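You operate a simulated robot arm through the tools that you are given. There is no shell and no other tool.

Carry out the task below with a simulated robot arm. There is one attempt and no reset: what you move stays moved.

TASK
Measure the blue stack on the grey rule and rack it by length.
Fine: it goes in the slot marked with its length; draw the purple slider back.

Only the result counts: the job must be done as asked and must still hold three seconds after the hand-in. Knocking over, shifting, dropping, spilling or breaking anything else fails it.

THE ROBOT
A 7-joint arm with a two-finger parallel gripper, fixed in place. Base frame: the origin is on the floor under the middle of its stand, x ahead of it, y to its left, z up; the work surface is at about z = 840. Lengths are in mm, angles in degrees, forces in N, time in s.
It reaches about 1372 mm from its shoulder. Its first joint turns from -149.0 to 149.0 degrees. Payload 3.43 kg.
The TCP is the grasp point between the finger pads, 30 mm short of the fingertips. In the tool frame z runs along the fingers and y along their closing line. The gripper opens to 94 mm. The fingers are 28 mm wide and 10 mm thick; the gripper's body (50 by 96 mm) begins 55 mm behind the TCP.
Orientation is that of the tool frame in the base frame, as [roll, pitch, yaw] about the fixed x, y, z axes, in that order (R = Rz(yaw) Ry(pitch) Rx(roll)). With the fingers straight down and closing along the base's y, the tool's x points along the base's -x, its y along +y and its z along -z.

THE INTERFACE
- The arm moves only by the tool move_arm. Its argument "commands" is a list of rows, each an object (a shift or turn left out is 0, a gripper value left out holds the last) with "xyz": the shift along the tool's x, y, z in cm, a list of three; "angular": the turn, a rotation vector about the tool's x, y, z in degrees, a list of three; "jaw": the opening in per cent of the stroke, from 0 (shut) to 100 (fully open). In form: [{"xyz": [dx, dy, dz], "angular": [ax, ay, az], "jaw": jaw}, ...]. A call has 1 to 20 rows; each row is the pose to reach, as a shift and turn from the pose commanded when the call began, along the tool's axes at that moment. Rows are played at 5 a second. More than 50 mm and 8.6 degrees between two rows, or a gripper value outside its range, and nothing of the call is played. Where a pose cannot be reached the arm comes as near as it can. A force on the tool above 40 N (or 10 N above the force at the start of the call, whichever is more), or a blocked arm, ends the call early, and 0.2 s more pass. The fingers move at their own pace (about 45 mm/s each) and stop on an object; they squeeze with about 38 N. The grip force told is the motor's: it shows also when the fingers shut on nothing. Time passes only in rows, and 0.2 s behind the last, so rows that repeat a pose let the fingers close. It gives the time, the measured TCP pose, the force on the tool (base axes), the opening and the grip force at its end, in the units of the frame above (readings bear some noise), with the torque about the TCP (base axes, N m) and any sound that the robot's microphone picked up.
- Cameras (640 x 400 px; columns grow to the right, rows downward): "scene" is fixed at [394.8, -658.2, 1396.6]; the picture's right is [0.98, -0.18, 0.00], its down [-0.04, -0.20, -0.98] and it looks along [0.17, 0.96, -0.20] (base axes); focal length 327 px, centre (320, 200). "wrist" rides on the gripper at [76, 14, -103] in the tool frame; the picture's right is [-0.18, 0.98, 0.00], its down [-0.75, -0.14, -0.64] and it looks along [-0.63, -0.12, 0.77] (tool axes); focal length 243 px, centre (320, 200). There is no depth. A picture from a camera that has moved, and an enlarged one, comes with that camera's place and axes in the base frame and with its lens. The place of the scene camera against the robot may be out by one fixed shift of up to 12 mm in any direction.
- camera(camera): a new picture of that camera. No time passes.
- close_up(camera, box): a new picture of the part [left, top, right, bottom] of that camera's present view, enlarged. No time passes.
- job_done(): hands the job in; it is judged then, once.

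Places have to be worked out from the pictures, the camera data and where the tool is seen. Open the gripper and draw the arm clear of the work before you hand the job in, unless the task says otherwise.

The tools are called after "Call:" as a command line: name --argument value ..., lists and objects as JSON in quotes. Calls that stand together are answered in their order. move_arm: Moves the arm, as the interface text tells. Its arguments: {"type":"object","properties":{"commands":{"type":"array","items":{"type":"object","properties":{"xyz":{"type":"array","items":{"type":"number"}},"angular":{"type":"array","items":{"type":"number"}},"jaw":{"type":"number"}}}}},"required":["commands"]} The other tools are called the same way: camera (camera) takes a picture; close_up (camera, box) takes an enlarged picture of a part of a camera's view; job_done () hands the job in.

At the start:

```text
t: 0.0
ee_pos: [369.5, 701.6, 1127.8]
orientation: [180.0, 0.0, 180.0]
contact_force: [-0.3, 0.3, -0.6]
wrist_torque: [0.01, 0.0, 0.0]
opening: 93.9
gripper_force: 0.1
```

scene: 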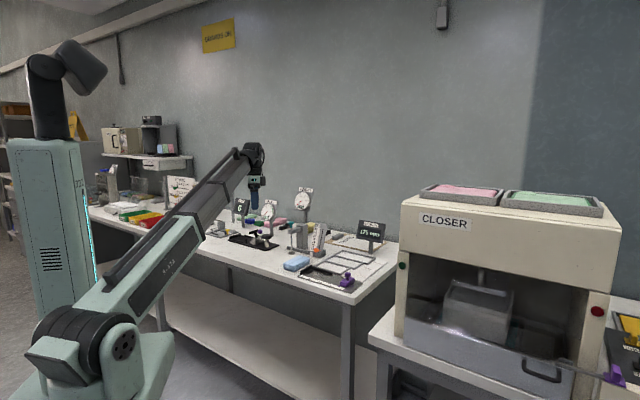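
wrist: 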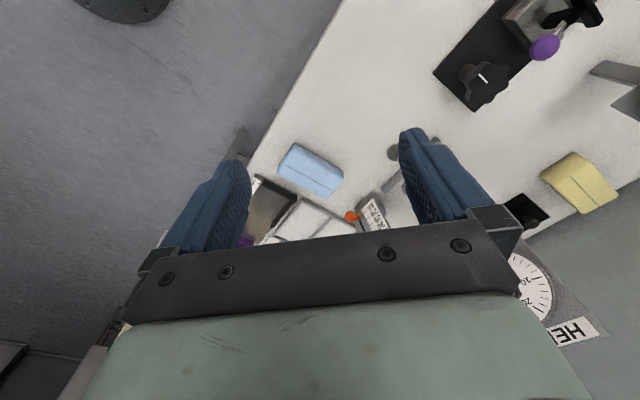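

The first pictures show a bench with several devices; I need a closer look to identify the blue stack, grey rule, rack and purple slider.

Call:
close_up --camera "scene" --box '[220, 180, 400, 292]'

Call:
close_up --camera "scene" --box '[280, 210, 400, 290]'

Call:
close_up --camera "scene" --box '[80, 170, 240, 260]'

Call:
close_up --camera "wrist" --box '[230, 100, 550, 300]'

```text
3.56 times, centred on (310, 236) of scene
camera zoom: at [394.8, -658.2, 1396.6], right [0.98, -0.18, 0.0], down [-0.04, -0.2, -0.98], along [0.17, 0.96, -0.2], focal length 1163 px, centre (356, 72)
```

zoom: 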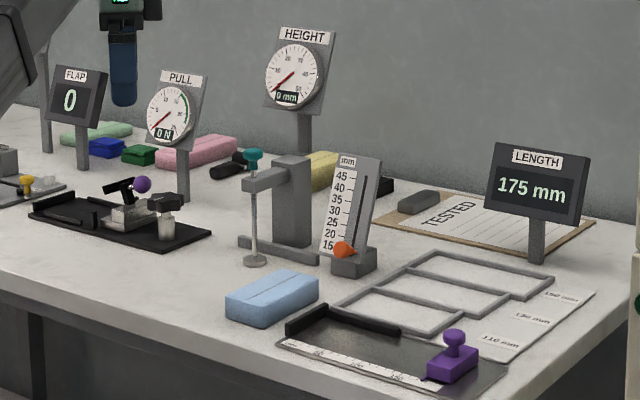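

```text
5.00 times, centred on (340, 250) of scene
camera zoom: at [394.8, -658.2, 1396.6], right [0.98, -0.18, 0.0], down [-0.04, -0.2, -0.98], along [0.17, 0.96, -0.2], focal length 1636 px, centre (220, -50)
```

zoom: 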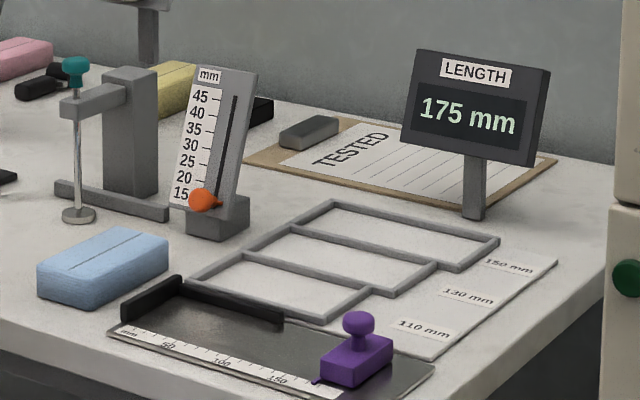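

```text
4.00 times, centred on (160, 215) of scene
camera zoom: at [394.8, -658.2, 1396.6], right [0.98, -0.18, 0.0], down [-0.04, -0.2, -0.98], along [0.17, 0.96, -0.2], focal length 1309 px, centre (960, 140)
```

zoom: 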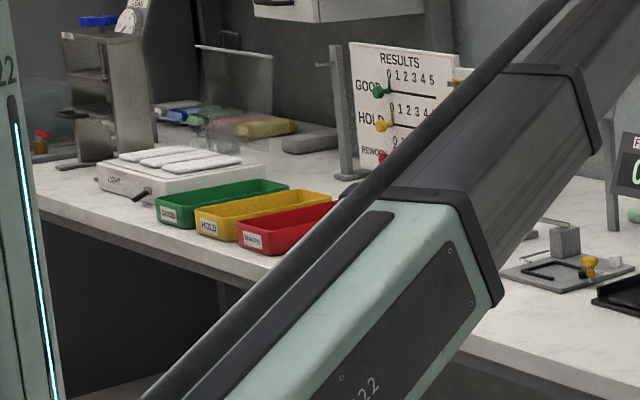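

```text
2.00 times, centred on (390, 200) of wrist
camera zoom: at [293.3, 716.0, 1228.9], right [0.18, 0.98, 0.0], down [0.75, -0.14, 0.64], along [0.63, -0.12, -0.77], focal length 485 px, centre (180, 200)
```

zoom: 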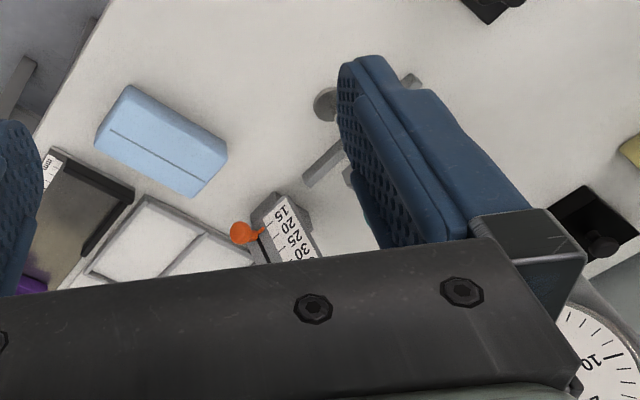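

The blue stack sits left of the rule with its long side roughly 43° from base x, at about (530, 650); the rule runs about -40°, with its slider at the far right end and the 110/130/150 rack behind it. I move over the near side of the bench with the tool turned +45° for a better wrist view.

Call:
move_arm --commands '[{"xyz": [-1.5, -3.1, 0], "angular": [0, 0, -6.4]}, {"xyz": [-3.1, -6.3, 0], "angular": [0, 0, -12.9]}, {"xyz": [-4.7, -9.4, 0], "angular": [0, 0, -19.3]}, {"xyz": [-6.3, -12.6, 0], "angular": [0, 0, -25.7]}, {"xyz": [-7.9, -15.7, 0], "angular": [0, 0, -32.1]}, {"xyz": [-9.4, -18.9, 0], "angular": [0, 0, -38.6]}, {"xyz": [-11, -22, 0], "angular": [0, 0, -45]}, {"xyz": [-11, -22, 0], "angular": [0, 0, -45]}]'

Call:
camera --camera "wrist"

Call:
camera --camera "scene"

```text
t: 1.5
ee_pos: [471.9, 511.9, 1117.1]
orientation: [179.7, 1.0, -140.6]
contact_force: [0.4, 0.5, -1.1]
wrist_torque: [-0.07, -0.05, -0.11]
opening: 94.1
gripper_force: 0.0
out of reach, approached as far as the arm can: row 6, 7
stopped in row 7: the force on the tool passed its limit at 53 N (the readings are from after the stop); the commanded pose is now the measured one
```

```text
taken
camera wrist: at [402.5, 472.6, 1218.0], right [-0.48, 0.88, 0.01], down [0.66, 0.36, 0.66], along [0.57, 0.32, -0.76], focal length 243 px, centre (320, 200)
```

wrist: 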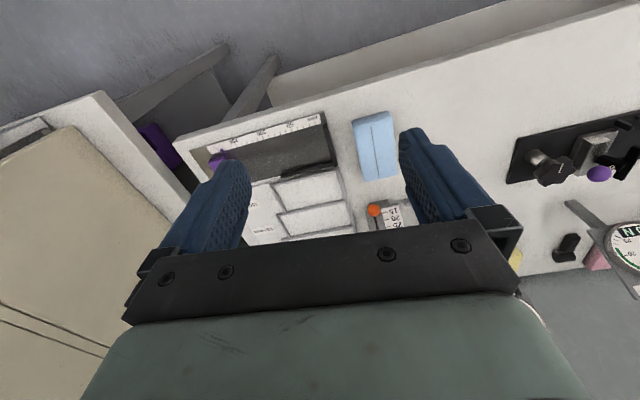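

```text
taken
```

scene: 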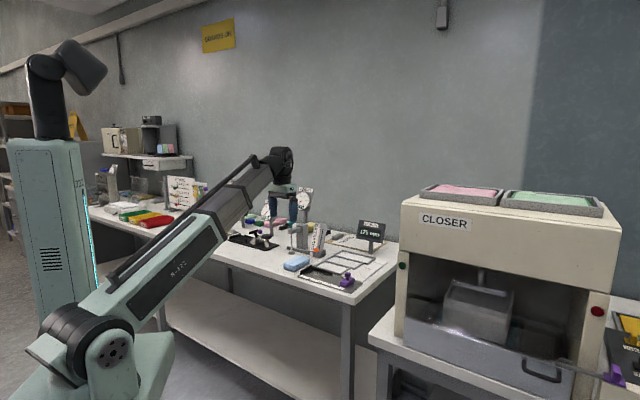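

The arm stopped near a limit of its own (nothing is near it), but this view is good: rule, stack and rack all visible. I take enlargements of them.

Call:
close_up --camera "wrist" --box '[170, 90, 410, 240]'

Call:
close_up --camera "scene" --box '[280, 210, 400, 290]'

Call:
close_up --camera "scene" --box '[230, 140, 340, 210]'

```text
2.67 times, centred on (290, 165) of wrist
camera zoom: at [402.5, 472.6, 1218.0], right [-0.48, 0.88, 0.01], down [0.66, 0.36, 0.66], along [0.57, 0.32, -0.76], focal length 647 px, centre (400, 293)
```

zoom: 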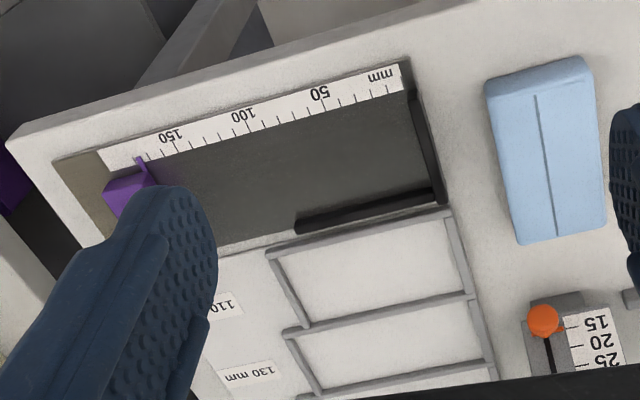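

```text
5.00 times, centred on (340, 250) of scene
camera zoom: at [394.8, -658.2, 1396.6], right [0.98, -0.18, 0.0], down [-0.04, -0.2, -0.98], along [0.17, 0.96, -0.2], focal length 1636 px, centre (220, -50)
```

zoom: 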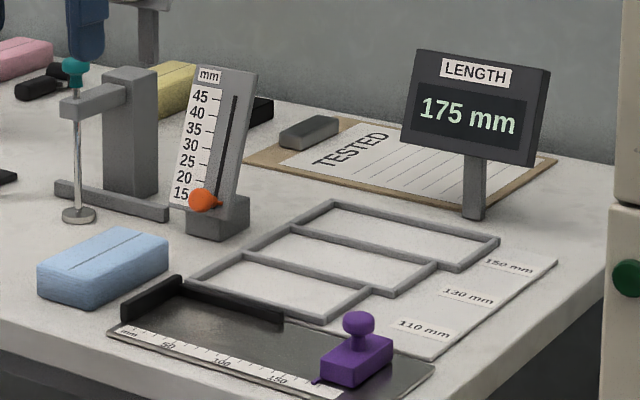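

```text
5.71 times, centred on (285, 175) of scene
camera zoom: at [394.8, -658.2, 1396.6], right [0.98, -0.18, 0.0], down [-0.04, -0.2, -0.98], along [0.17, 0.96, -0.2], focal length 1870 px, centre (520, 343)
```

zoom: 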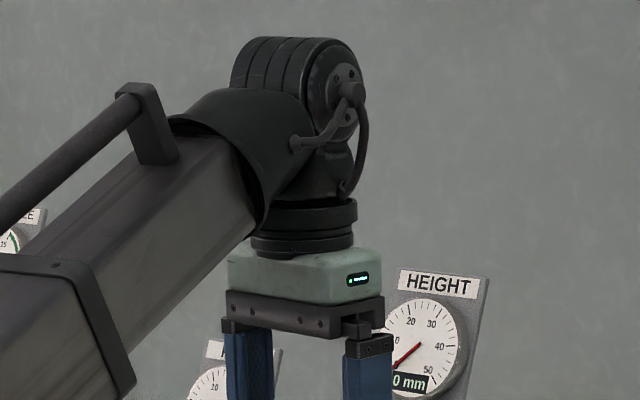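

From these views: rule direction about (0.71,-0.70), stack centre about (534, 650) with its long axis at 45°, width about 55 mm. I check how the arm is folded to understand the limit it ran into.

Call:
close_up --camera "scene" --box '[0, 20, 340, 400]'

Call:
close_up --camera "scene" --box '[0, 30, 200, 155]'

```text
1.05 times, centred on (170, 210) of scene (not enlarged: the box is as wide or as high as the picture)
camera zoom: at [394.8, -658.2, 1396.6], right [0.98, -0.18, 0.0], down [-0.04, -0.2, -0.98], along [0.17, 0.96, -0.2], focal length 344 px, centre (478, 190)
```

zoom: 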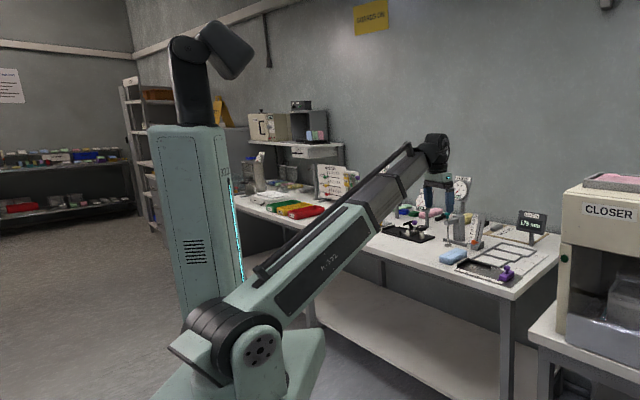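

```text
3.20 times, centred on (100, 92) of scene
camera zoom: at [394.8, -658.2, 1396.6], right [0.98, -0.18, 0.0], down [-0.04, -0.2, -0.98], along [0.17, 0.96, -0.2], focal length 1047 px, centre (1024, 544)
```

zoom: 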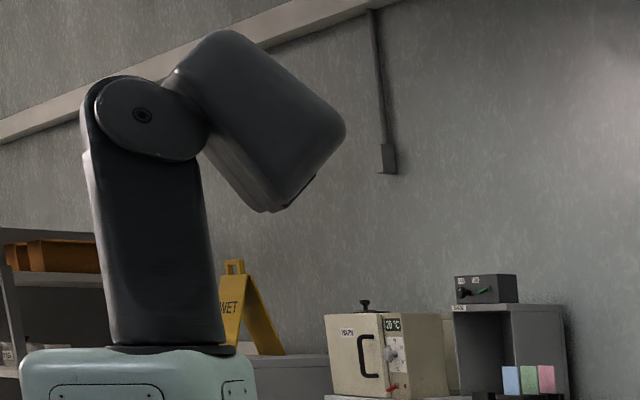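

The arm is a telescoping type with a minimum reach, so I should stay at radius ≥ 700 mm; the work area (radius ~800+) is fine. I now straighten the tool, turn it to yaw about -135 and go above the stack at z≈1010 for a precise look.

Call:
move_arm --commands '[{"xyz": [-2.7, 1.34, 0], "angular": [0.06, 0.2, -1.1]}, {"xyz": [-5.4, 2.7, 0.5], "angular": [0.12, 0.4, -2.2]}, {"xyz": [-8.2, 4.0, 3.0], "angular": [0.18, 0.6, -3.3]}, {"xyz": [-10.9, 5.4, 6.5], "angular": [0.24, 0.8, -4.4]}, {"xyz": [-13.6, 6.7, 10.5], "angular": [0.3, 1.0, -5.4]}, {"xyz": [-13.6, 6.7, 10.5], "angular": [0.3, 1.0, -5.4]}]'

Call:
camera --camera "wrist"

Call:
close_up --camera "scene" --box '[220, 150, 400, 290]'

```text
t: 2.9
ee_pos: [533.0, 650.5, 1017.4]
orientation: [-179.8, 0.0, -135.0]
contact_force: [0.4, -0.5, 0.6]
wrist_torque: [-0.01, -0.02, 0.0]
opening: 94.2
gripper_force: 0.1
```

```text
taken
camera wrist: at [469.0, 608.1, 1118.0], right [-0.56, 0.83, 0.0], down [0.63, 0.43, 0.64], along [0.53, 0.36, -0.77], focal length 243 px, centre (320, 200)
```

wrist: 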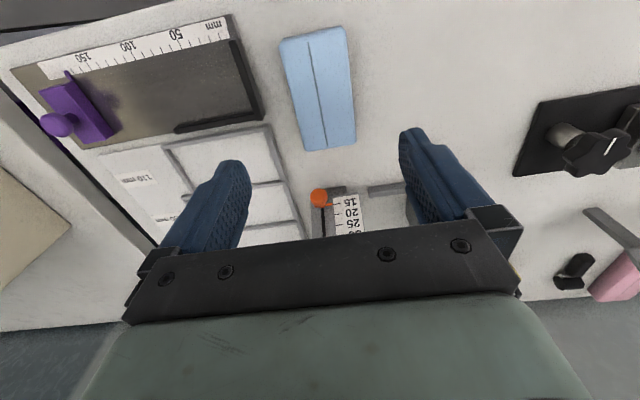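

```text
2.86 times, centred on (310, 220) of scene
camera zoom: at [394.8, -658.2, 1396.6], right [0.98, -0.18, 0.0], down [-0.04, -0.2, -0.98], along [0.17, 0.96, -0.2], focal length 935 px, centre (349, 143)
```

zoom: 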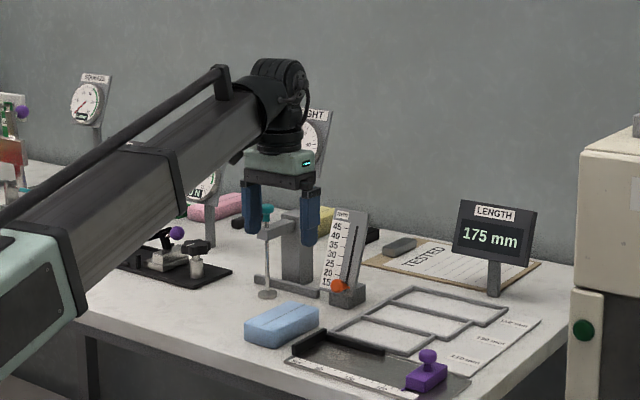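

Good pose; the stack appears between the fingers' lines. I enlarge the wrist view on the stack and on the rule/rack.

Call:
close_up --camera "wrist" --box '[240, 10, 400, 170]'

Call:
close_up --camera "wrist" --box '[0, 0, 320, 200]'

```text
2.50 times, centred on (320, 90) of wrist
camera zoom: at [469.0, 608.1, 1118.0], right [-0.56, 0.83, 0.0], down [0.63, 0.43, 0.64], along [0.53, 0.36, -0.77], focal length 606 px, centre (320, 475)
```

zoom: 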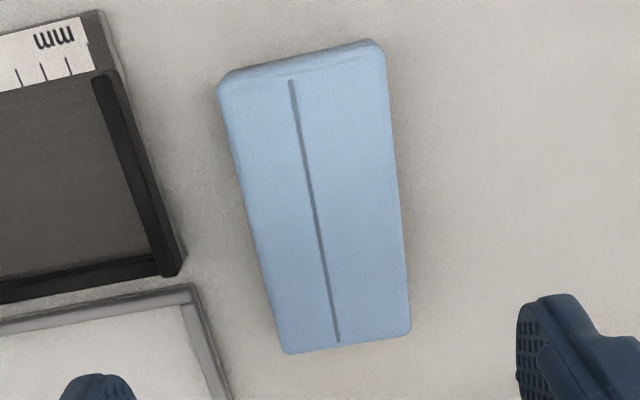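

```text
2.00 times, centred on (160, 100) of wrist
camera zoom: at [469.0, 608.1, 1118.0], right [-0.56, 0.83, 0.0], down [0.63, 0.43, 0.64], along [0.53, 0.36, -0.77], focal length 485 px, centre (640, 400)
```

zoom: 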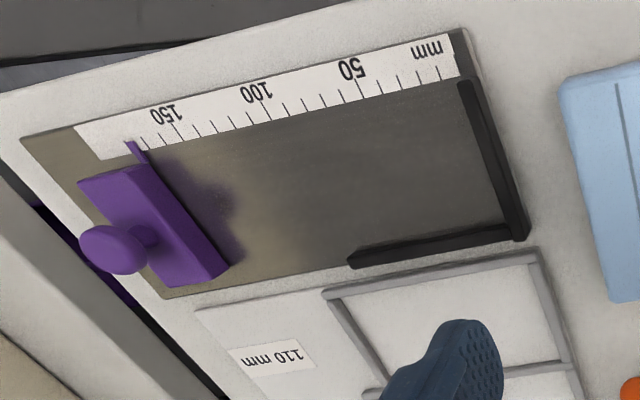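

The stack's top centre comes out near (531, 654), long axis about 44°, width 55 mm. I enlarge the scene camera strongly to judge the heights of stack, rule fences, slider and rack bars.

Call:
close_up --camera "scene" --box '[278, 245, 326, 275]'

Call:
close_up --camera "scene" --box '[296, 246, 376, 296]'

Call:
close_up --camera "scene" --box '[310, 225, 390, 275]'

```text
13.33 times, centred on (302, 260) of scene
camera zoom: at [394.8, -658.2, 1396.6], right [0.98, -0.18, 0.0], down [-0.04, -0.2, -0.98], along [0.17, 0.96, -0.2], focal length 4363 px, centre (560, -600)
```

zoom: 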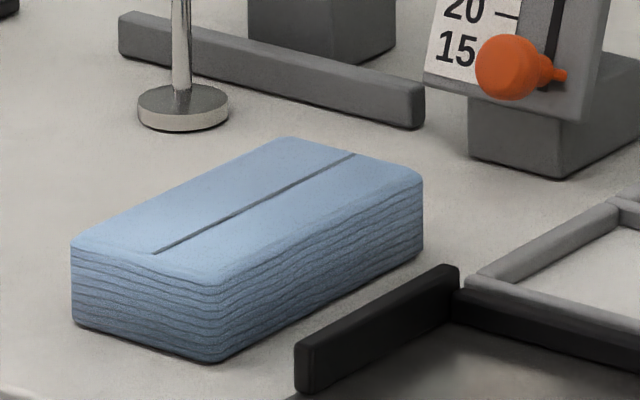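

```text
8.00 times, centred on (336, 271) of scene
camera zoom: at [394.8, -658.2, 1396.6], right [0.98, -0.18, 0.0], down [-0.04, -0.2, -0.98], along [0.17, 0.96, -0.2], focal length 2618 px, centre (192, -368)
```

zoom: 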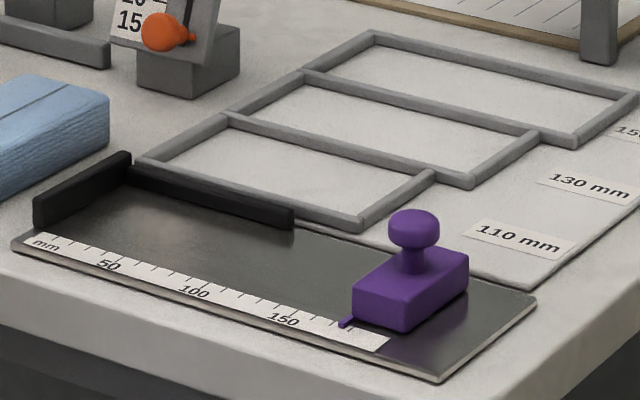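

```text
8.00 times, centred on (350, 250) of scene
camera zoom: at [394.8, -658.2, 1396.6], right [0.98, -0.18, 0.0], down [-0.04, -0.2, -0.98], along [0.17, 0.96, -0.2], focal length 2618 px, centre (80, -200)
```

zoom: 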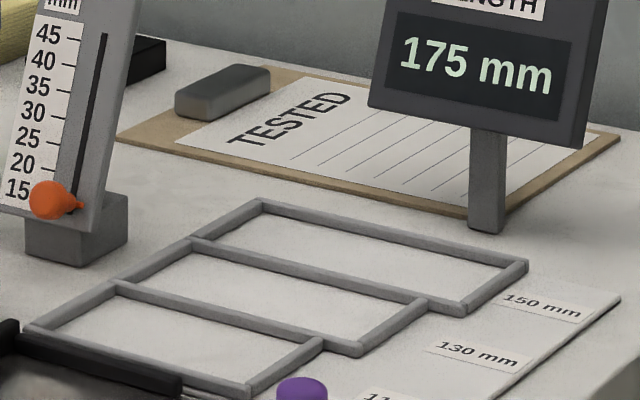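

Heights judged: stack about 27 mm (top z≈867), rack bars about 7 mm, rule fences about 18 mm, knob centre at about (700, 442.6, 881). I descend straddling the stack to TCP z≈882 so the tips end about 12 mm above the bench.

Call:
move_arm --commands '[{"xyz": [-0.07, 0.35, 3.5], "jaw": 100}, {"xyz": [-0.07, 0.35, 7.0], "jaw": 100}, {"xyz": [-0.07, 0.35, 10.5], "jaw": 100}, {"xyz": [-0.07, 0.35, 12.5], "jaw": 100}, {"xyz": [-0.07, 0.35, 13.5], "jaw": 100}, {"xyz": [-0.07, 0.35, 13.5], "jaw": 100}]'

Call:
camera --camera "wrist"

Call:
close_up --camera "scene" --box '[268, 210, 348, 280]'

```text
t: 4.3
ee_pos: [532.5, 653.1, 879.8]
orientation: [-179.8, 0.0, -135.1]
contact_force: [0.6, -0.1, -0.7]
wrist_torque: [-0.05, 0.03, 0.02]
opening: 94.0
gripper_force: 0.1
```

```text
taken
camera wrist: at [468.8, 609.5, 981.6], right [-0.56, 0.83, 0.0], down [0.63, 0.43, 0.64], along [0.53, 0.36, -0.77], focal length 243 px, centre (320, 200)
```

wrist: 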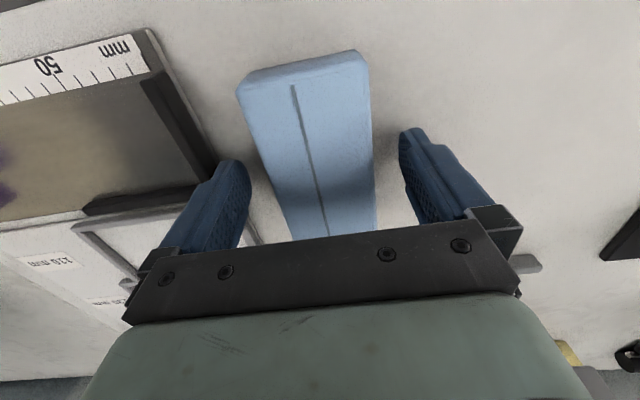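

```text
5.71 times, centred on (308, 245) of scene
camera zoom: at [394.8, -658.2, 1396.6], right [0.98, -0.18, 0.0], down [-0.04, -0.2, -0.98], along [0.17, 0.96, -0.2], focal length 1870 px, centre (389, -57)
```

zoom: 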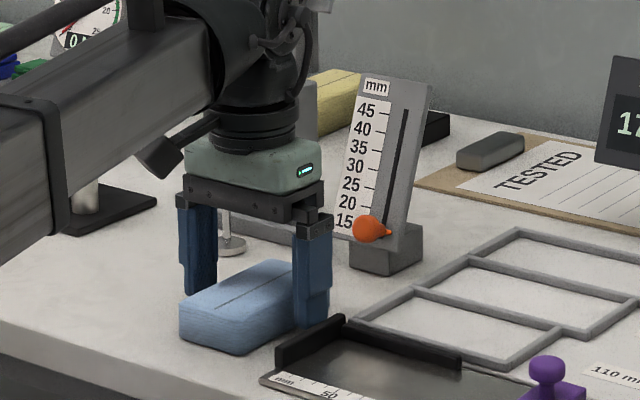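

The fingers straddle the stack with even clearance. I close on it in place.

Call:
move_arm --commands '[{"xyz": [0, 0, 0], "jaw": 50}, {"xyz": [0, 0, 0], "jaw": 40}, {"xyz": [0, 0, 0], "jaw": 30}, {"xyz": [0, 0, 0], "jaw": 20}, {"xyz": [0, 0, 0], "jaw": 20}, {"xyz": [0, 0, 0], "jaw": 20}]'

Call:
camera --camera "wrist"

```text
t: 5.7
ee_pos: [532.6, 652.4, 879.1]
orientation: [-179.8, 0.1, -135.0]
contact_force: [-0.1, 0.6, 0.1]
wrist_torque: [0.04, 0.0, -0.01]
opening: 58.4
gripper_force: 38.2
```

```text
taken
camera wrist: at [468.8, 609.5, 981.7], right [-0.56, 0.83, 0.0], down [0.63, 0.43, 0.64], along [0.53, 0.36, -0.77], focal length 243 px, centre (320, 200)
```

wrist: 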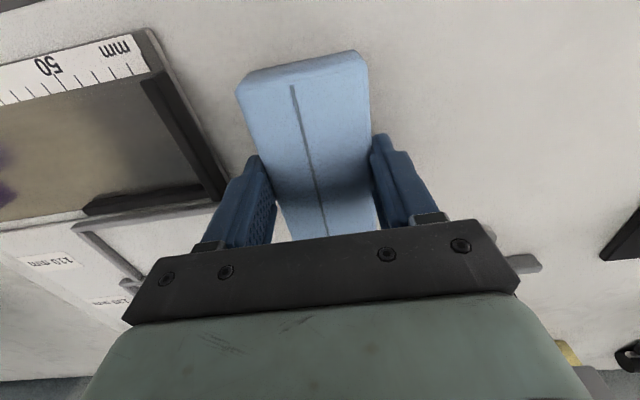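

Gripped at 58 mm width with 38 N. I lift 90 mm, then turn the stack about 89° so it lies along the rule and carry it above the rule.

Call:
move_arm --commands '[{"xyz": [0, 0, -1.5]}, {"xyz": [0, 0, -4]}, {"xyz": [0, 0, -7]}, {"xyz": [0, 0, -9]}, {"xyz": [0.315, -1.09, -9], "angular": [0, 0, 7.43]}, {"xyz": [0.63, -2.18, -9], "angular": [0, 0, 14.87]}, {"xyz": [0.945, -3.28, -9], "angular": [0, 0, 22.3]}, {"xyz": [1.26, -4.37, -9], "angular": [0, 0, 29.73]}, {"xyz": [1.575, -5.46, -9], "angular": [0, 0, 37.17]}, {"xyz": [1.89, -6.55, -9], "angular": [0, 0, 44.6]}, {"xyz": [2.2, -7.64, -9], "angular": [0, 0, 52.0]}, {"xyz": [2.52, -8.73, -9], "angular": [0, 0, 59.5]}, {"xyz": [2.83, -9.82, -9], "angular": [0, 0, 66.9]}, {"xyz": [3.15, -10.92, -9], "angular": [0, 0, 74.3]}, {"xyz": [3.46, -12.0, -9], "angular": [0, 0, 81.8]}, {"xyz": [3.78, -13.1, -9], "angular": [0, 0, 89.2]}, {"xyz": [3.78, -13.1, -9], "angular": [0, 0, 89.2]}]'

Call:
camera --camera "wrist"

Call:
close_up --camera "scene" --box '[240, 170, 400, 290]'

```text
t: 9.3
ee_pos: [597.4, 535.6, 969.9]
orientation: [-180.0, 0.2, 135.7]
contact_force: [-0.8, -0.2, -0.7]
wrist_torque: [0.03, -0.01, -0.02]
opening: 58.6
gripper_force: 37.6
```

```text
taken
camera wrist: at [553.2, 598.4, 1072.2], right [0.82, 0.57, 0.0], down [0.44, -0.63, 0.64], along [0.37, -0.53, -0.77], focal length 243 px, centre (320, 200)
```

wrist: 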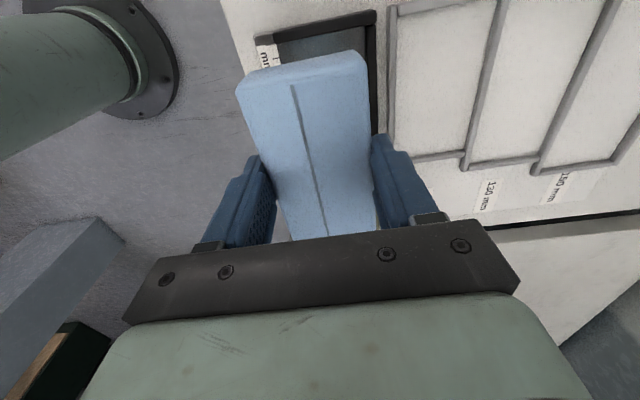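

```text
3.33 times, centred on (320, 230) of scene
camera zoom: at [394.8, -658.2, 1396.6], right [0.98, -0.18, 0.0], down [-0.04, -0.2, -0.98], along [0.17, 0.96, -0.2], focal length 1091 px, centre (320, 100)
```

zoom: 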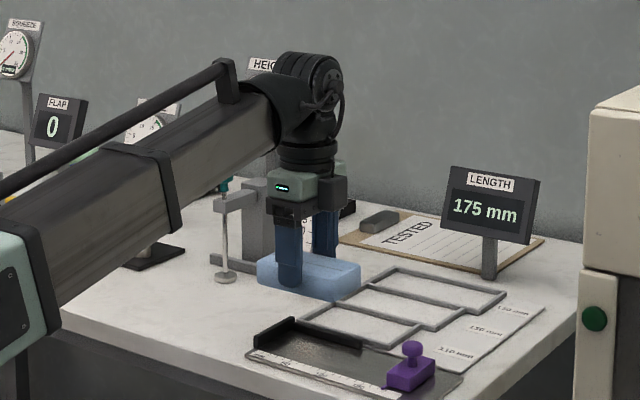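

The stack is now above the rule, held level and along it. I enlarge the wrist view on the stop end and the rack to refine the target.

Call:
close_up --camera "wrist" --box '[225, 0, 417, 120]'

Call:
close_up --camera "wrist" --box '[370, 0, 640, 220]'

Call:
close_up --camera "scene" --box '[290, 225, 370, 290]'

```text
3.33 times, centred on (321, 60) of wrist
camera zoom: at [553.2, 598.4, 1072.2], right [0.82, 0.57, 0.0], down [0.44, -0.63, 0.64], along [0.37, -0.53, -0.77], focal length 809 px, centre (317, 667)
```

zoom: 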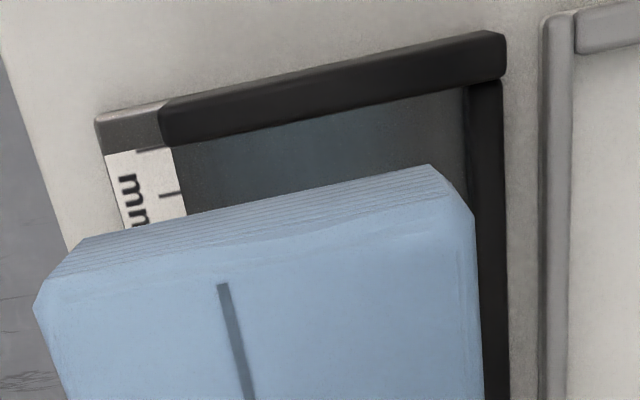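

```text
1.82 times, centred on (505, 110) of wrist
camera zoom: at [553.2, 598.4, 1072.2], right [0.82, 0.57, 0.0], down [0.44, -0.63, 0.64], along [0.37, -0.53, -0.77], focal length 441 px, centre (-16, 364)
```

zoom: 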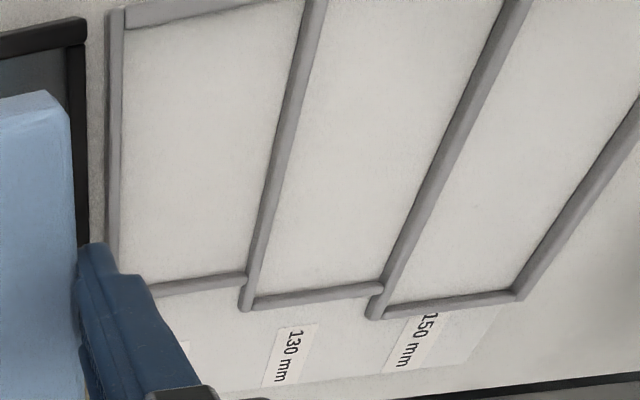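

```text
6.15 times, centred on (330, 258) of scene
camera zoom: at [394.8, -658.2, 1396.6], right [0.98, -0.18, 0.0], down [-0.04, -0.2, -0.98], along [0.17, 0.96, -0.2], focal length 2014 px, centre (258, -154)
```

zoom: 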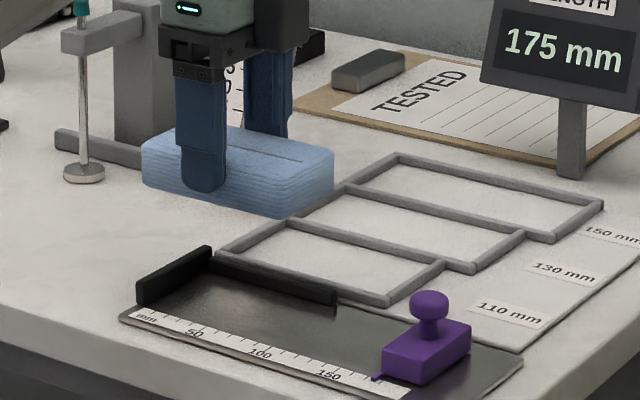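

Stack's near end is about 2 mm inside the stop line, but the rear finger would be only ~3 mm from the back fence. I shift 4.5 mm toward the front and 2 mm from the stop, then lower to just above the tray.

Call:
move_arm --commands '[{"xyz": [-0.2, -0.45, 0]}, {"xyz": [-0.2, -0.45, 2.5]}, {"xyz": [-0.2, -0.45, 5.0]}, {"xyz": [-0.2, -0.45, 7.0]}, {"xyz": [-0.2, -0.45, 8.0]}, {"xyz": [-0.2, -0.45, 8.4]}, {"xyz": [-0.2, -0.45, 8.4]}]'

Call:
camera --camera "wrist"

Call:
close_up --camera "scene" --box '[290, 235, 370, 290]'

```text
t: 10.9
ee_pos: [596.7, 529.7, 886.7]
orientation: [180.0, 0.2, 135.7]
contact_force: [0.2, 0.3, 0.0]
wrist_torque: [0.02, 0.02, -0.01]
opening: 58.0
gripper_force: 38.3
```

```text
taken
camera wrist: at [552.3, 593.3, 988.3], right [0.82, 0.57, 0.0], down [0.44, -0.63, 0.64], along [0.37, -0.53, -0.77], focal length 243 px, centre (320, 200)
```

wrist: 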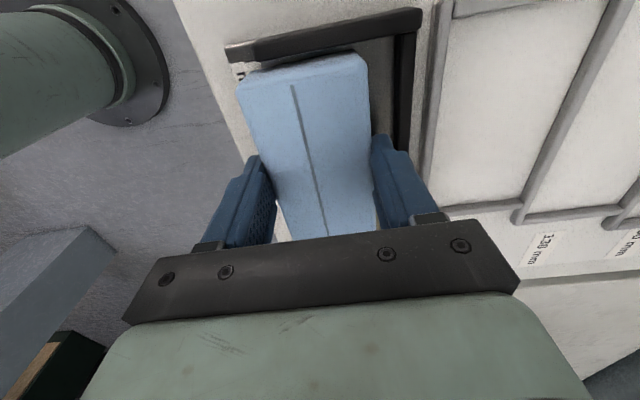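

```text
7.27 times, centred on (330, 262) of scene
camera zoom: at [394.8, -658.2, 1396.6], right [0.98, -0.18, 0.0], down [-0.04, -0.2, -0.98], along [0.17, 0.96, -0.2], focal length 2380 px, centre (247, -254)
```

zoom: 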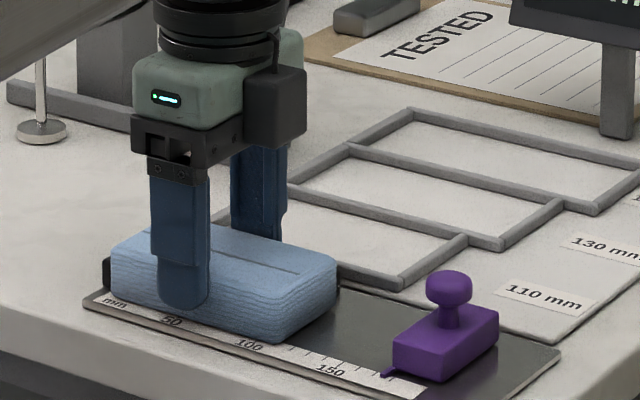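

The stack hangs about 4 mm above the tray, clear of both fences. I check the gap at the stop before lowering the rest.

Call:
close_up --camera "wrist" --box '[210, 0, 434, 140]'

```text
2.86 times, centred on (322, 70) of wrist
camera zoom: at [552.3, 593.3, 988.3], right [0.82, 0.57, 0.0], down [0.44, -0.63, 0.64], along [0.37, -0.53, -0.77], focal length 693 px, centre (314, 571)
```

zoom: 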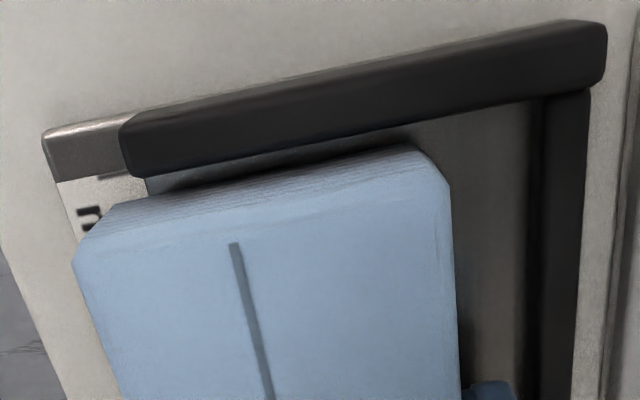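

There are a few mm of gap to the stop and about 6 mm between rear finger and fence. I lower the last ~4 mm watching the force.

Call:
move_arm --commands '[{"xyz": [0, 0, 0.15]}, {"xyz": [0, 0, 0.3]}, {"xyz": [0, 0, 0.4]}, {"xyz": [0, 0, 0.4]}]'

```text
t: 11.6
ee_pos: [597.1, 528.9, 886.2]
orientation: [179.8, 0.1, 135.7]
contact_force: [-3.2, -1.3, 16.1]
wrist_torque: [-0.17, 0.27, -0.02]
opening: 58.4
gripper_force: 37.8
stopped in row 3: the force on the tool passed its limit at 43 N (the readings are from after the stop); the commanded pose is now the measured one
```

Contact: the stack rests on the tray at TCP z≈886. I ease up 0.8 mm and slide it 3.5 mm toward the stop, leaving ~1.5 mm that the slider will take up.

Call:
move_arm --commands '[{"xyz": [0, 0, -0.08]}, {"xyz": [0.12, 0, -0.08]}, {"xyz": [0.24, 0, -0.08]}, {"xyz": [0.35, 0, -0.08]}, {"xyz": [0.35, 0, -0.08]}]'

Call:
close_up --camera "wrist" --box '[210, 0, 434, 140]'

```text
t: 12.8
ee_pos: [594.5, 532.3, 885.4]
orientation: [179.8, 0.0, 135.7]
contact_force: [4.1, -2.1, 11.1]
wrist_torque: [-0.2, -0.11, 0.01]
opening: 58.4
gripper_force: 38.3
```

```text
2.86 times, centred on (322, 70) of wrist
camera zoom: at [550.1, 596.2, 987.8], right [0.82, 0.57, 0.0], down [0.44, -0.63, 0.64], along [0.37, -0.52, -0.77], focal length 693 px, centre (314, 571)
```

zoom: 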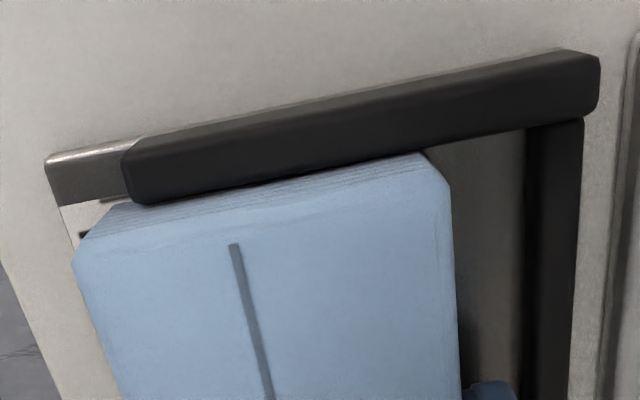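

The gap at the stop is now about 1 mm. I open the jaws only partly (rear finger has ~3 mm to the fence) and lift straight up.

Call:
move_arm --commands '[{"xyz": [0, 0, 0], "jaw": 68}, {"xyz": [0, 0, 0], "jaw": 68}, {"xyz": [0, 0, -0.5], "jaw": 68}, {"xyz": [0, 0, -2], "jaw": 68}, {"xyz": [0, 0, -4.5], "jaw": 68}, {"xyz": [0, 0, -8], "jaw": 80}, {"xyz": [0, 0, -10], "jaw": 80}, {"xyz": [0, 0, -10], "jaw": 80}]'

Call:
camera --camera "wrist"

Call:
close_up --camera "scene" --box '[290, 235, 370, 290]'

```text
t: 14.6
ee_pos: [594.7, 531.8, 986.1]
orientation: [179.8, 0.1, 135.7]
contact_force: [-0.1, 0.6, 0.2]
wrist_torque: [-0.02, 0.02, 0.0]
opening: 75.0
gripper_force: 0.1
```

```text
taken
camera wrist: at [550.5, 595.8, 1087.6], right [0.82, 0.57, 0.0], down [0.44, -0.63, 0.64], along [0.37, -0.53, -0.77], focal length 243 px, centre (320, 200)
```

wrist: 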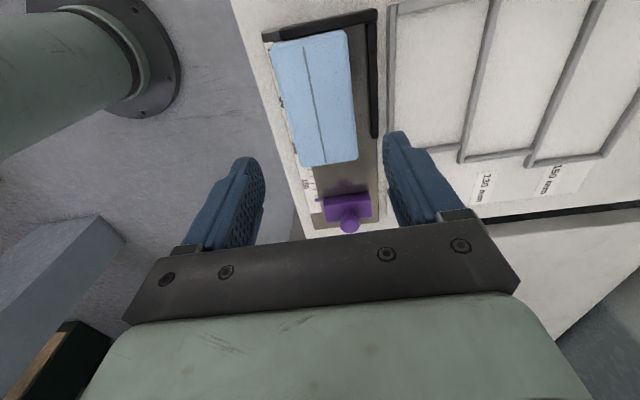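

```text
7.27 times, centred on (330, 262) of scene
camera zoom: at [394.8, -658.2, 1396.6], right [0.98, -0.18, 0.0], down [-0.04, -0.2, -0.98], along [0.17, 0.96, -0.2], focal length 2380 px, centre (247, -254)
```

zoom: 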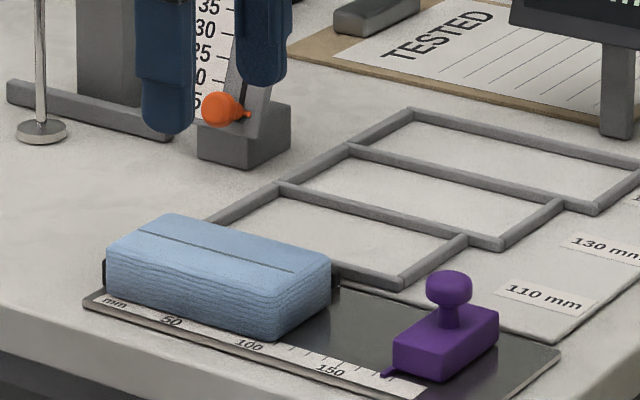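

The stack stands on the rule. I enlarge the wrist view to see stack edges, slider and knob.

Call:
close_up --camera "wrist" --box '[245, 0, 405, 120]'

Call:
close_up --camera "wrist" --box '[260, 110, 420, 240]'

```text
3.33 times, centred on (325, 60) of wrist
camera zoom: at [550.5, 595.8, 1087.6], right [0.82, 0.57, 0.0], down [0.44, -0.63, 0.64], along [0.37, -0.53, -0.77], focal length 809 px, centre (303, 667)
```

zoom: 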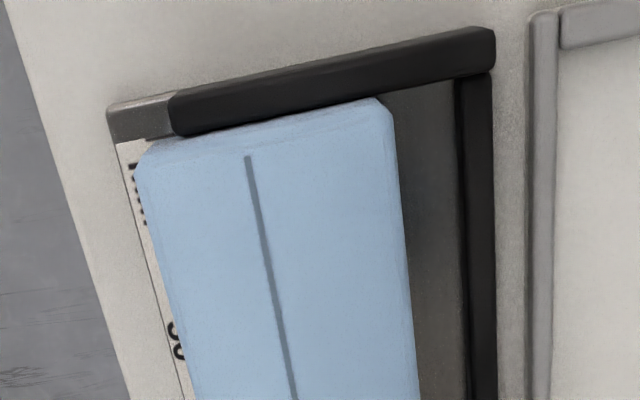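

```text
3.08 times, centred on (340, 175) of wrist
camera zoom: at [550.5, 595.8, 1087.6], right [0.82, 0.57, 0.0], down [0.44, -0.63, 0.64], along [0.37, -0.53, -0.77], focal length 746 px, centre (258, 277)
```

zoom: 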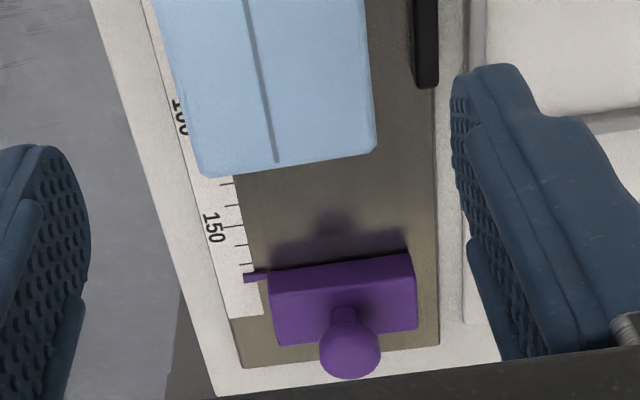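

By ticks, the stack's far end is near 109 with ~1 mm left at the stop. I now move above the slider's knob (about (699.5, 444)) at the same height to centre on it.

Call:
move_arm --commands '[{"xyz": [-3.4, 0.26, 0], "jaw": 70}, {"xyz": [-6.8, 0.52, 0], "jaw": 70}, {"xyz": [-10.2, 0.78, 0], "jaw": 70}, {"xyz": [-13.6, 1.04, 0], "jaw": 70}, {"xyz": [-13.6, 1.04, 0], "jaw": 70}]'

Call:
camera --camera "wrist"

Call:
close_up --camera "wrist" --box '[240, 30, 400, 150]'

Call:
close_up --camera "scene" --box '[290, 200, 420, 290]'

```text
t: 15.8
ee_pos: [699.9, 444.1, 987.2]
orientation: [179.9, 0.2, 135.7]
contact_force: [-0.6, -0.5, 0.5]
wrist_torque: [-0.01, 0.02, -0.03]
opening: 65.7
gripper_force: 0.0
```

```text
taken
camera wrist: at [654.3, 507.1, 1089.1], right [0.82, 0.57, 0.0], down [0.44, -0.63, 0.64], along [0.37, -0.53, -0.77], focal length 243 px, centre (320, 200)
```

wrist: 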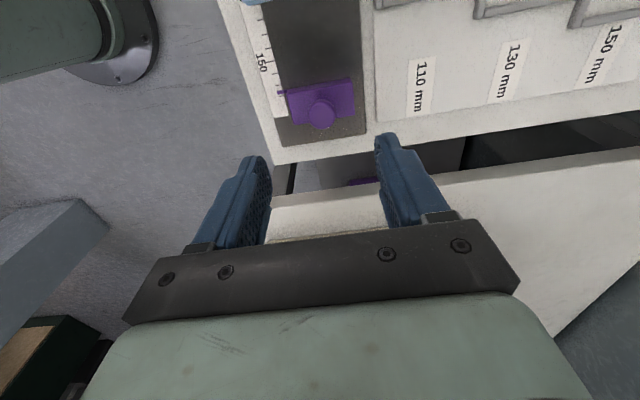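

```text
3.33 times, centred on (320, 90) of wrist
camera zoom: at [654.3, 507.1, 1089.1], right [0.82, 0.57, 0.0], down [0.44, -0.63, 0.64], along [0.37, -0.53, -0.77], focal length 809 px, centre (320, 567)
```

zoom: 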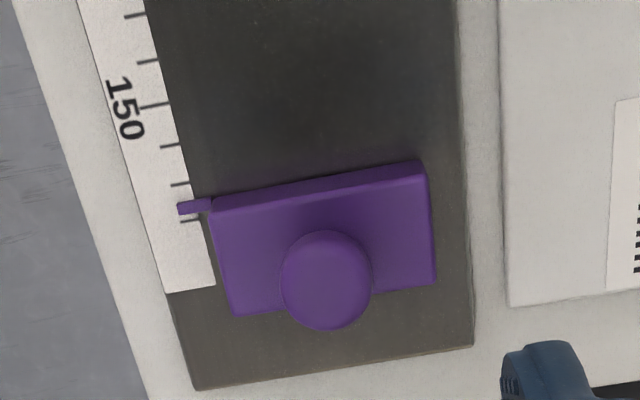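

```text
4.44 times, centred on (355, 245) of scene
camera zoom: at [394.8, -658.2, 1396.6], right [0.98, -0.18, 0.0], down [-0.04, -0.2, -0.98], along [0.17, 0.96, -0.2], focal length 1454 px, centre (164, 0)
```

zoom: 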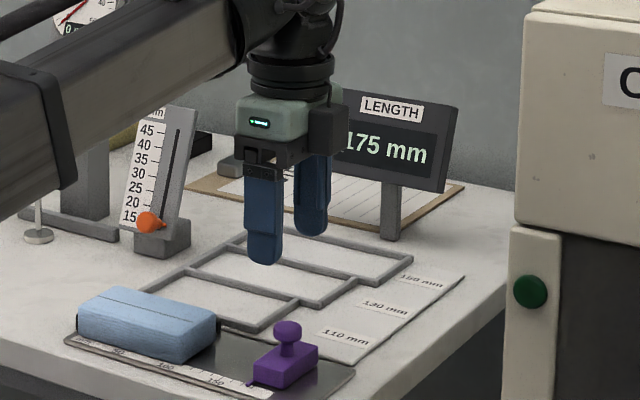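

The knob's centre reads (699, 445) with 23 mm diameter, within 2 mm of the TCP. I correct that, descend so the tips sit beside the knob and above the slider block, and close gently.

Call:
move_arm --commands '[{"xyz": [0.15, 0.08, 2.5], "jaw": 60}, {"xyz": [0.15, 0.08, 5.0], "jaw": 55}, {"xyz": [0.15, 0.08, 7.5], "jaw": 55}, {"xyz": [0.15, 0.08, 8.6], "jaw": 55}, {"xyz": [0.15, 0.08, 8.6], "jaw": 55}]'

Call:
close_up --camera "wrist" --box '[200, 0, 440, 200]'

Call:
close_up --camera "scene" --box '[320, 235, 400, 290]'

```text
t: 17.0
ee_pos: [699.9, 446.1, 900.3]
orientation: [179.8, 0.1, 135.8]
contact_force: [0.2, -0.1, -0.1]
wrist_torque: [0.04, 0.01, -0.01]
opening: 51.8
gripper_force: 0.1
```

```text
2.00 times, centred on (320, 100) of wrist
camera zoom: at [655.2, 509.3, 1002.1], right [0.82, 0.57, 0.0], down [0.44, -0.63, 0.64], along [0.37, -0.53, -0.77], focal length 485 px, centre (320, 400)
```

zoom: 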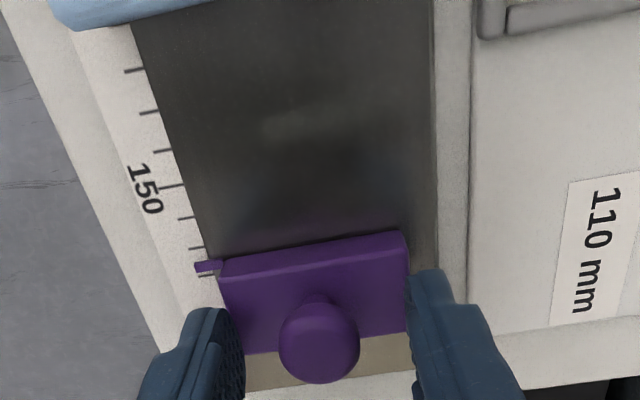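

```text
7.27 times, centred on (360, 262) of scene
camera zoom: at [394.8, -658.2, 1396.6], right [0.98, -0.18, 0.0], down [-0.04, -0.2, -0.98], along [0.17, 0.96, -0.2], focal length 2380 px, centre (29, -254)
```

zoom: 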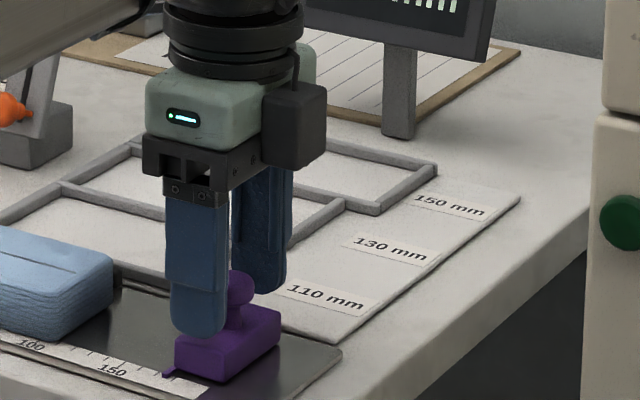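

The fingers straddle the knob evenly, tips clear of the block. I close on the knob.

Call:
move_arm --commands '[{"xyz": [0, 0, 0], "jaw": 40}, {"xyz": [0, 0, 0], "jaw": 30}, {"xyz": [0, 0, 0], "jaw": 20}, {"xyz": [0, 0, 0], "jaw": 15}, {"xyz": [0, 0, 0], "jaw": 15}]'

Call:
close_up --camera "wrist" --box '[200, 0, 440, 200]'

Call:
close_up --camera "scene" --box '[340, 210, 400, 250]'

```text
t: 18.2
ee_pos: [698.9, 445.8, 900.1]
orientation: [179.9, 0.1, 135.7]
contact_force: [-3.1, -2.5, -0.8]
wrist_torque: [-0.07, 0.05, -0.06]
opening: 21.9
gripper_force: 44.9
```

```text
2.00 times, centred on (320, 100) of wrist
camera zoom: at [654.9, 509.1, 1002.2], right [0.82, 0.57, 0.0], down [0.44, -0.63, 0.64], along [0.37, -0.53, -0.77], focal length 485 px, centre (320, 400)
```

zoom: 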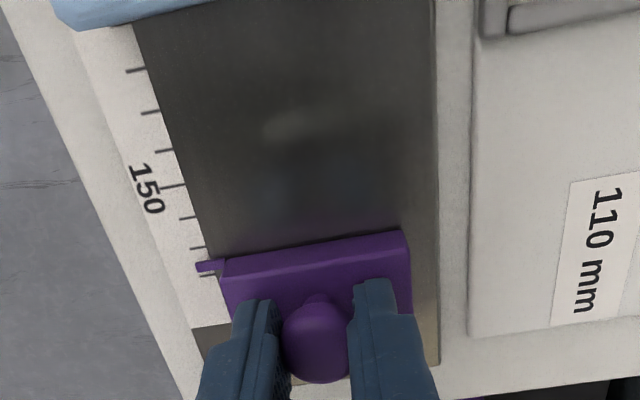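

```text
10.00 times, centred on (370, 230) of scene
camera zoom: at [394.8, -658.2, 1396.6], right [0.98, -0.18, 0.0], down [-0.04, -0.2, -0.98], along [0.17, 0.96, -0.2], focal length 3272 px, centre (-180, -100)
```

zoom: 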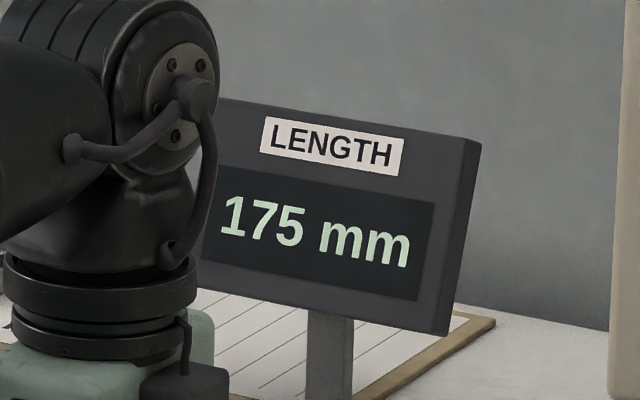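

The knob is held; the display reads 175 mm. I slide it 30 mm toward the stack in small steps.

Call:
move_arm --commands '[{"xyz": [0.6, 0, 0]}, {"xyz": [1.2, 0, 0]}, {"xyz": [1.8, 0, 0]}, {"xyz": [2.4, 0, 0]}, {"xyz": [3.0, 0, 0]}, {"xyz": [3.0, 0, 0]}]'

Call:
close_up --camera "wrist" --box '[200, 0, 440, 200]'

Call:
close_up --camera "scene" --box '[300, 210, 400, 290]'

```text
t: 19.6
ee_pos: [677.2, 468.0, 900.0]
orientation: [179.7, 0.0, 135.7]
contact_force: [0.9, 1.3, 11.4]
wrist_torque: [-0.08, -0.11, -0.06]
opening: 22.1
gripper_force: 45.3
```

```text
2.00 times, centred on (320, 100) of wrist
camera zoom: at [632.5, 531.3, 1002.1], right [0.82, 0.57, 0.0], down [0.44, -0.63, 0.64], along [0.37, -0.52, -0.77], focal length 485 px, centre (320, 400)
```

zoom: 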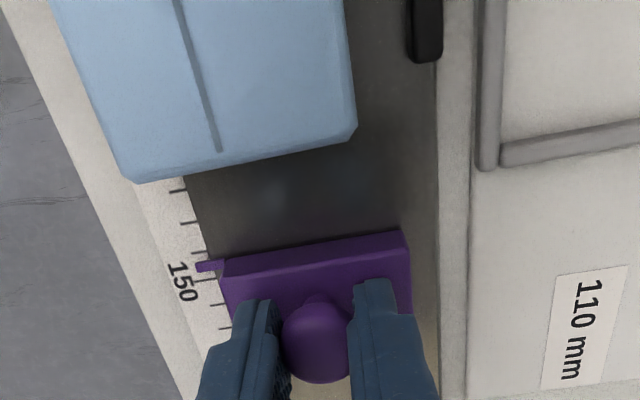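

```text
5.00 times, centred on (350, 250) of scene
camera zoom: at [394.8, -658.2, 1396.6], right [0.98, -0.18, 0.0], down [-0.04, -0.2, -0.98], along [0.17, 0.96, -0.2], focal length 1636 px, centre (170, -50)
```

zoom: 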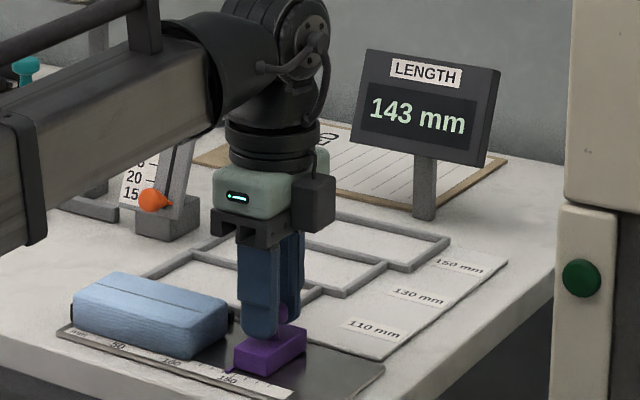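

The display follows: 143 mm. The stack's end is roughly 34 mm away by reading; I go 27 mm further, then step slowly.

Call:
move_arm --commands '[{"xyz": [0.6, 0, 0]}, {"xyz": [1.2, 0, 0]}, {"xyz": [1.8, 0, 0]}, {"xyz": [2.4, 0, 0]}, {"xyz": [2.7, 0, 0]}, {"xyz": [2.7, 0, 0]}]'

Call:
close_up --camera "wrist" --box '[200, 0, 440, 200]'

Call:
close_up --camera "scene" --box '[300, 210, 400, 290]'

```text
t: 21.0
ee_pos: [659.5, 486.4, 900.5]
orientation: [179.9, 0.1, 135.8]
contact_force: [0.2, 0.5, 16.0]
wrist_torque: [-0.11, -0.1, -0.06]
opening: 22.1
gripper_force: 45.1
```

```text
2.00 times, centred on (320, 100) of wrist
camera zoom: at [614.0, 550.0, 1002.1], right [0.82, 0.57, 0.0], down [0.44, -0.63, 0.64], along [0.37, -0.53, -0.77], focal length 485 px, centre (320, 400)
```

zoom: 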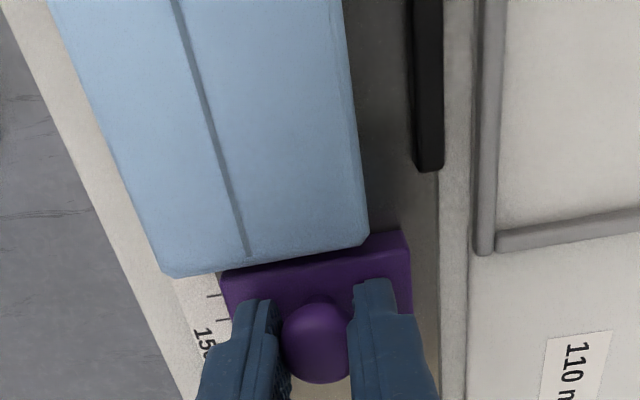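

```text
5.00 times, centred on (350, 250) of scene
camera zoom: at [394.8, -658.2, 1396.6], right [0.98, -0.18, 0.0], down [-0.04, -0.2, -0.98], along [0.17, 0.96, -0.2], focal length 1636 px, centre (170, -50)
```

zoom: 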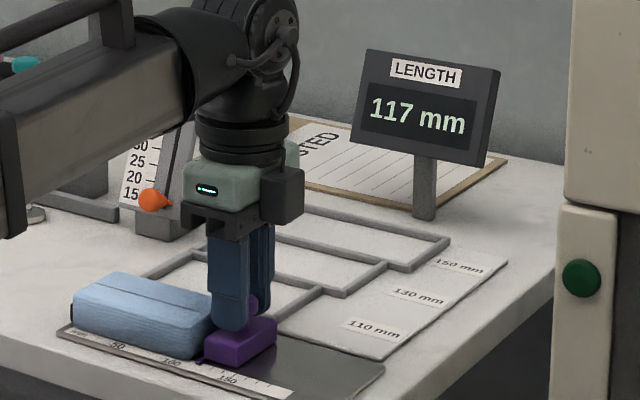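

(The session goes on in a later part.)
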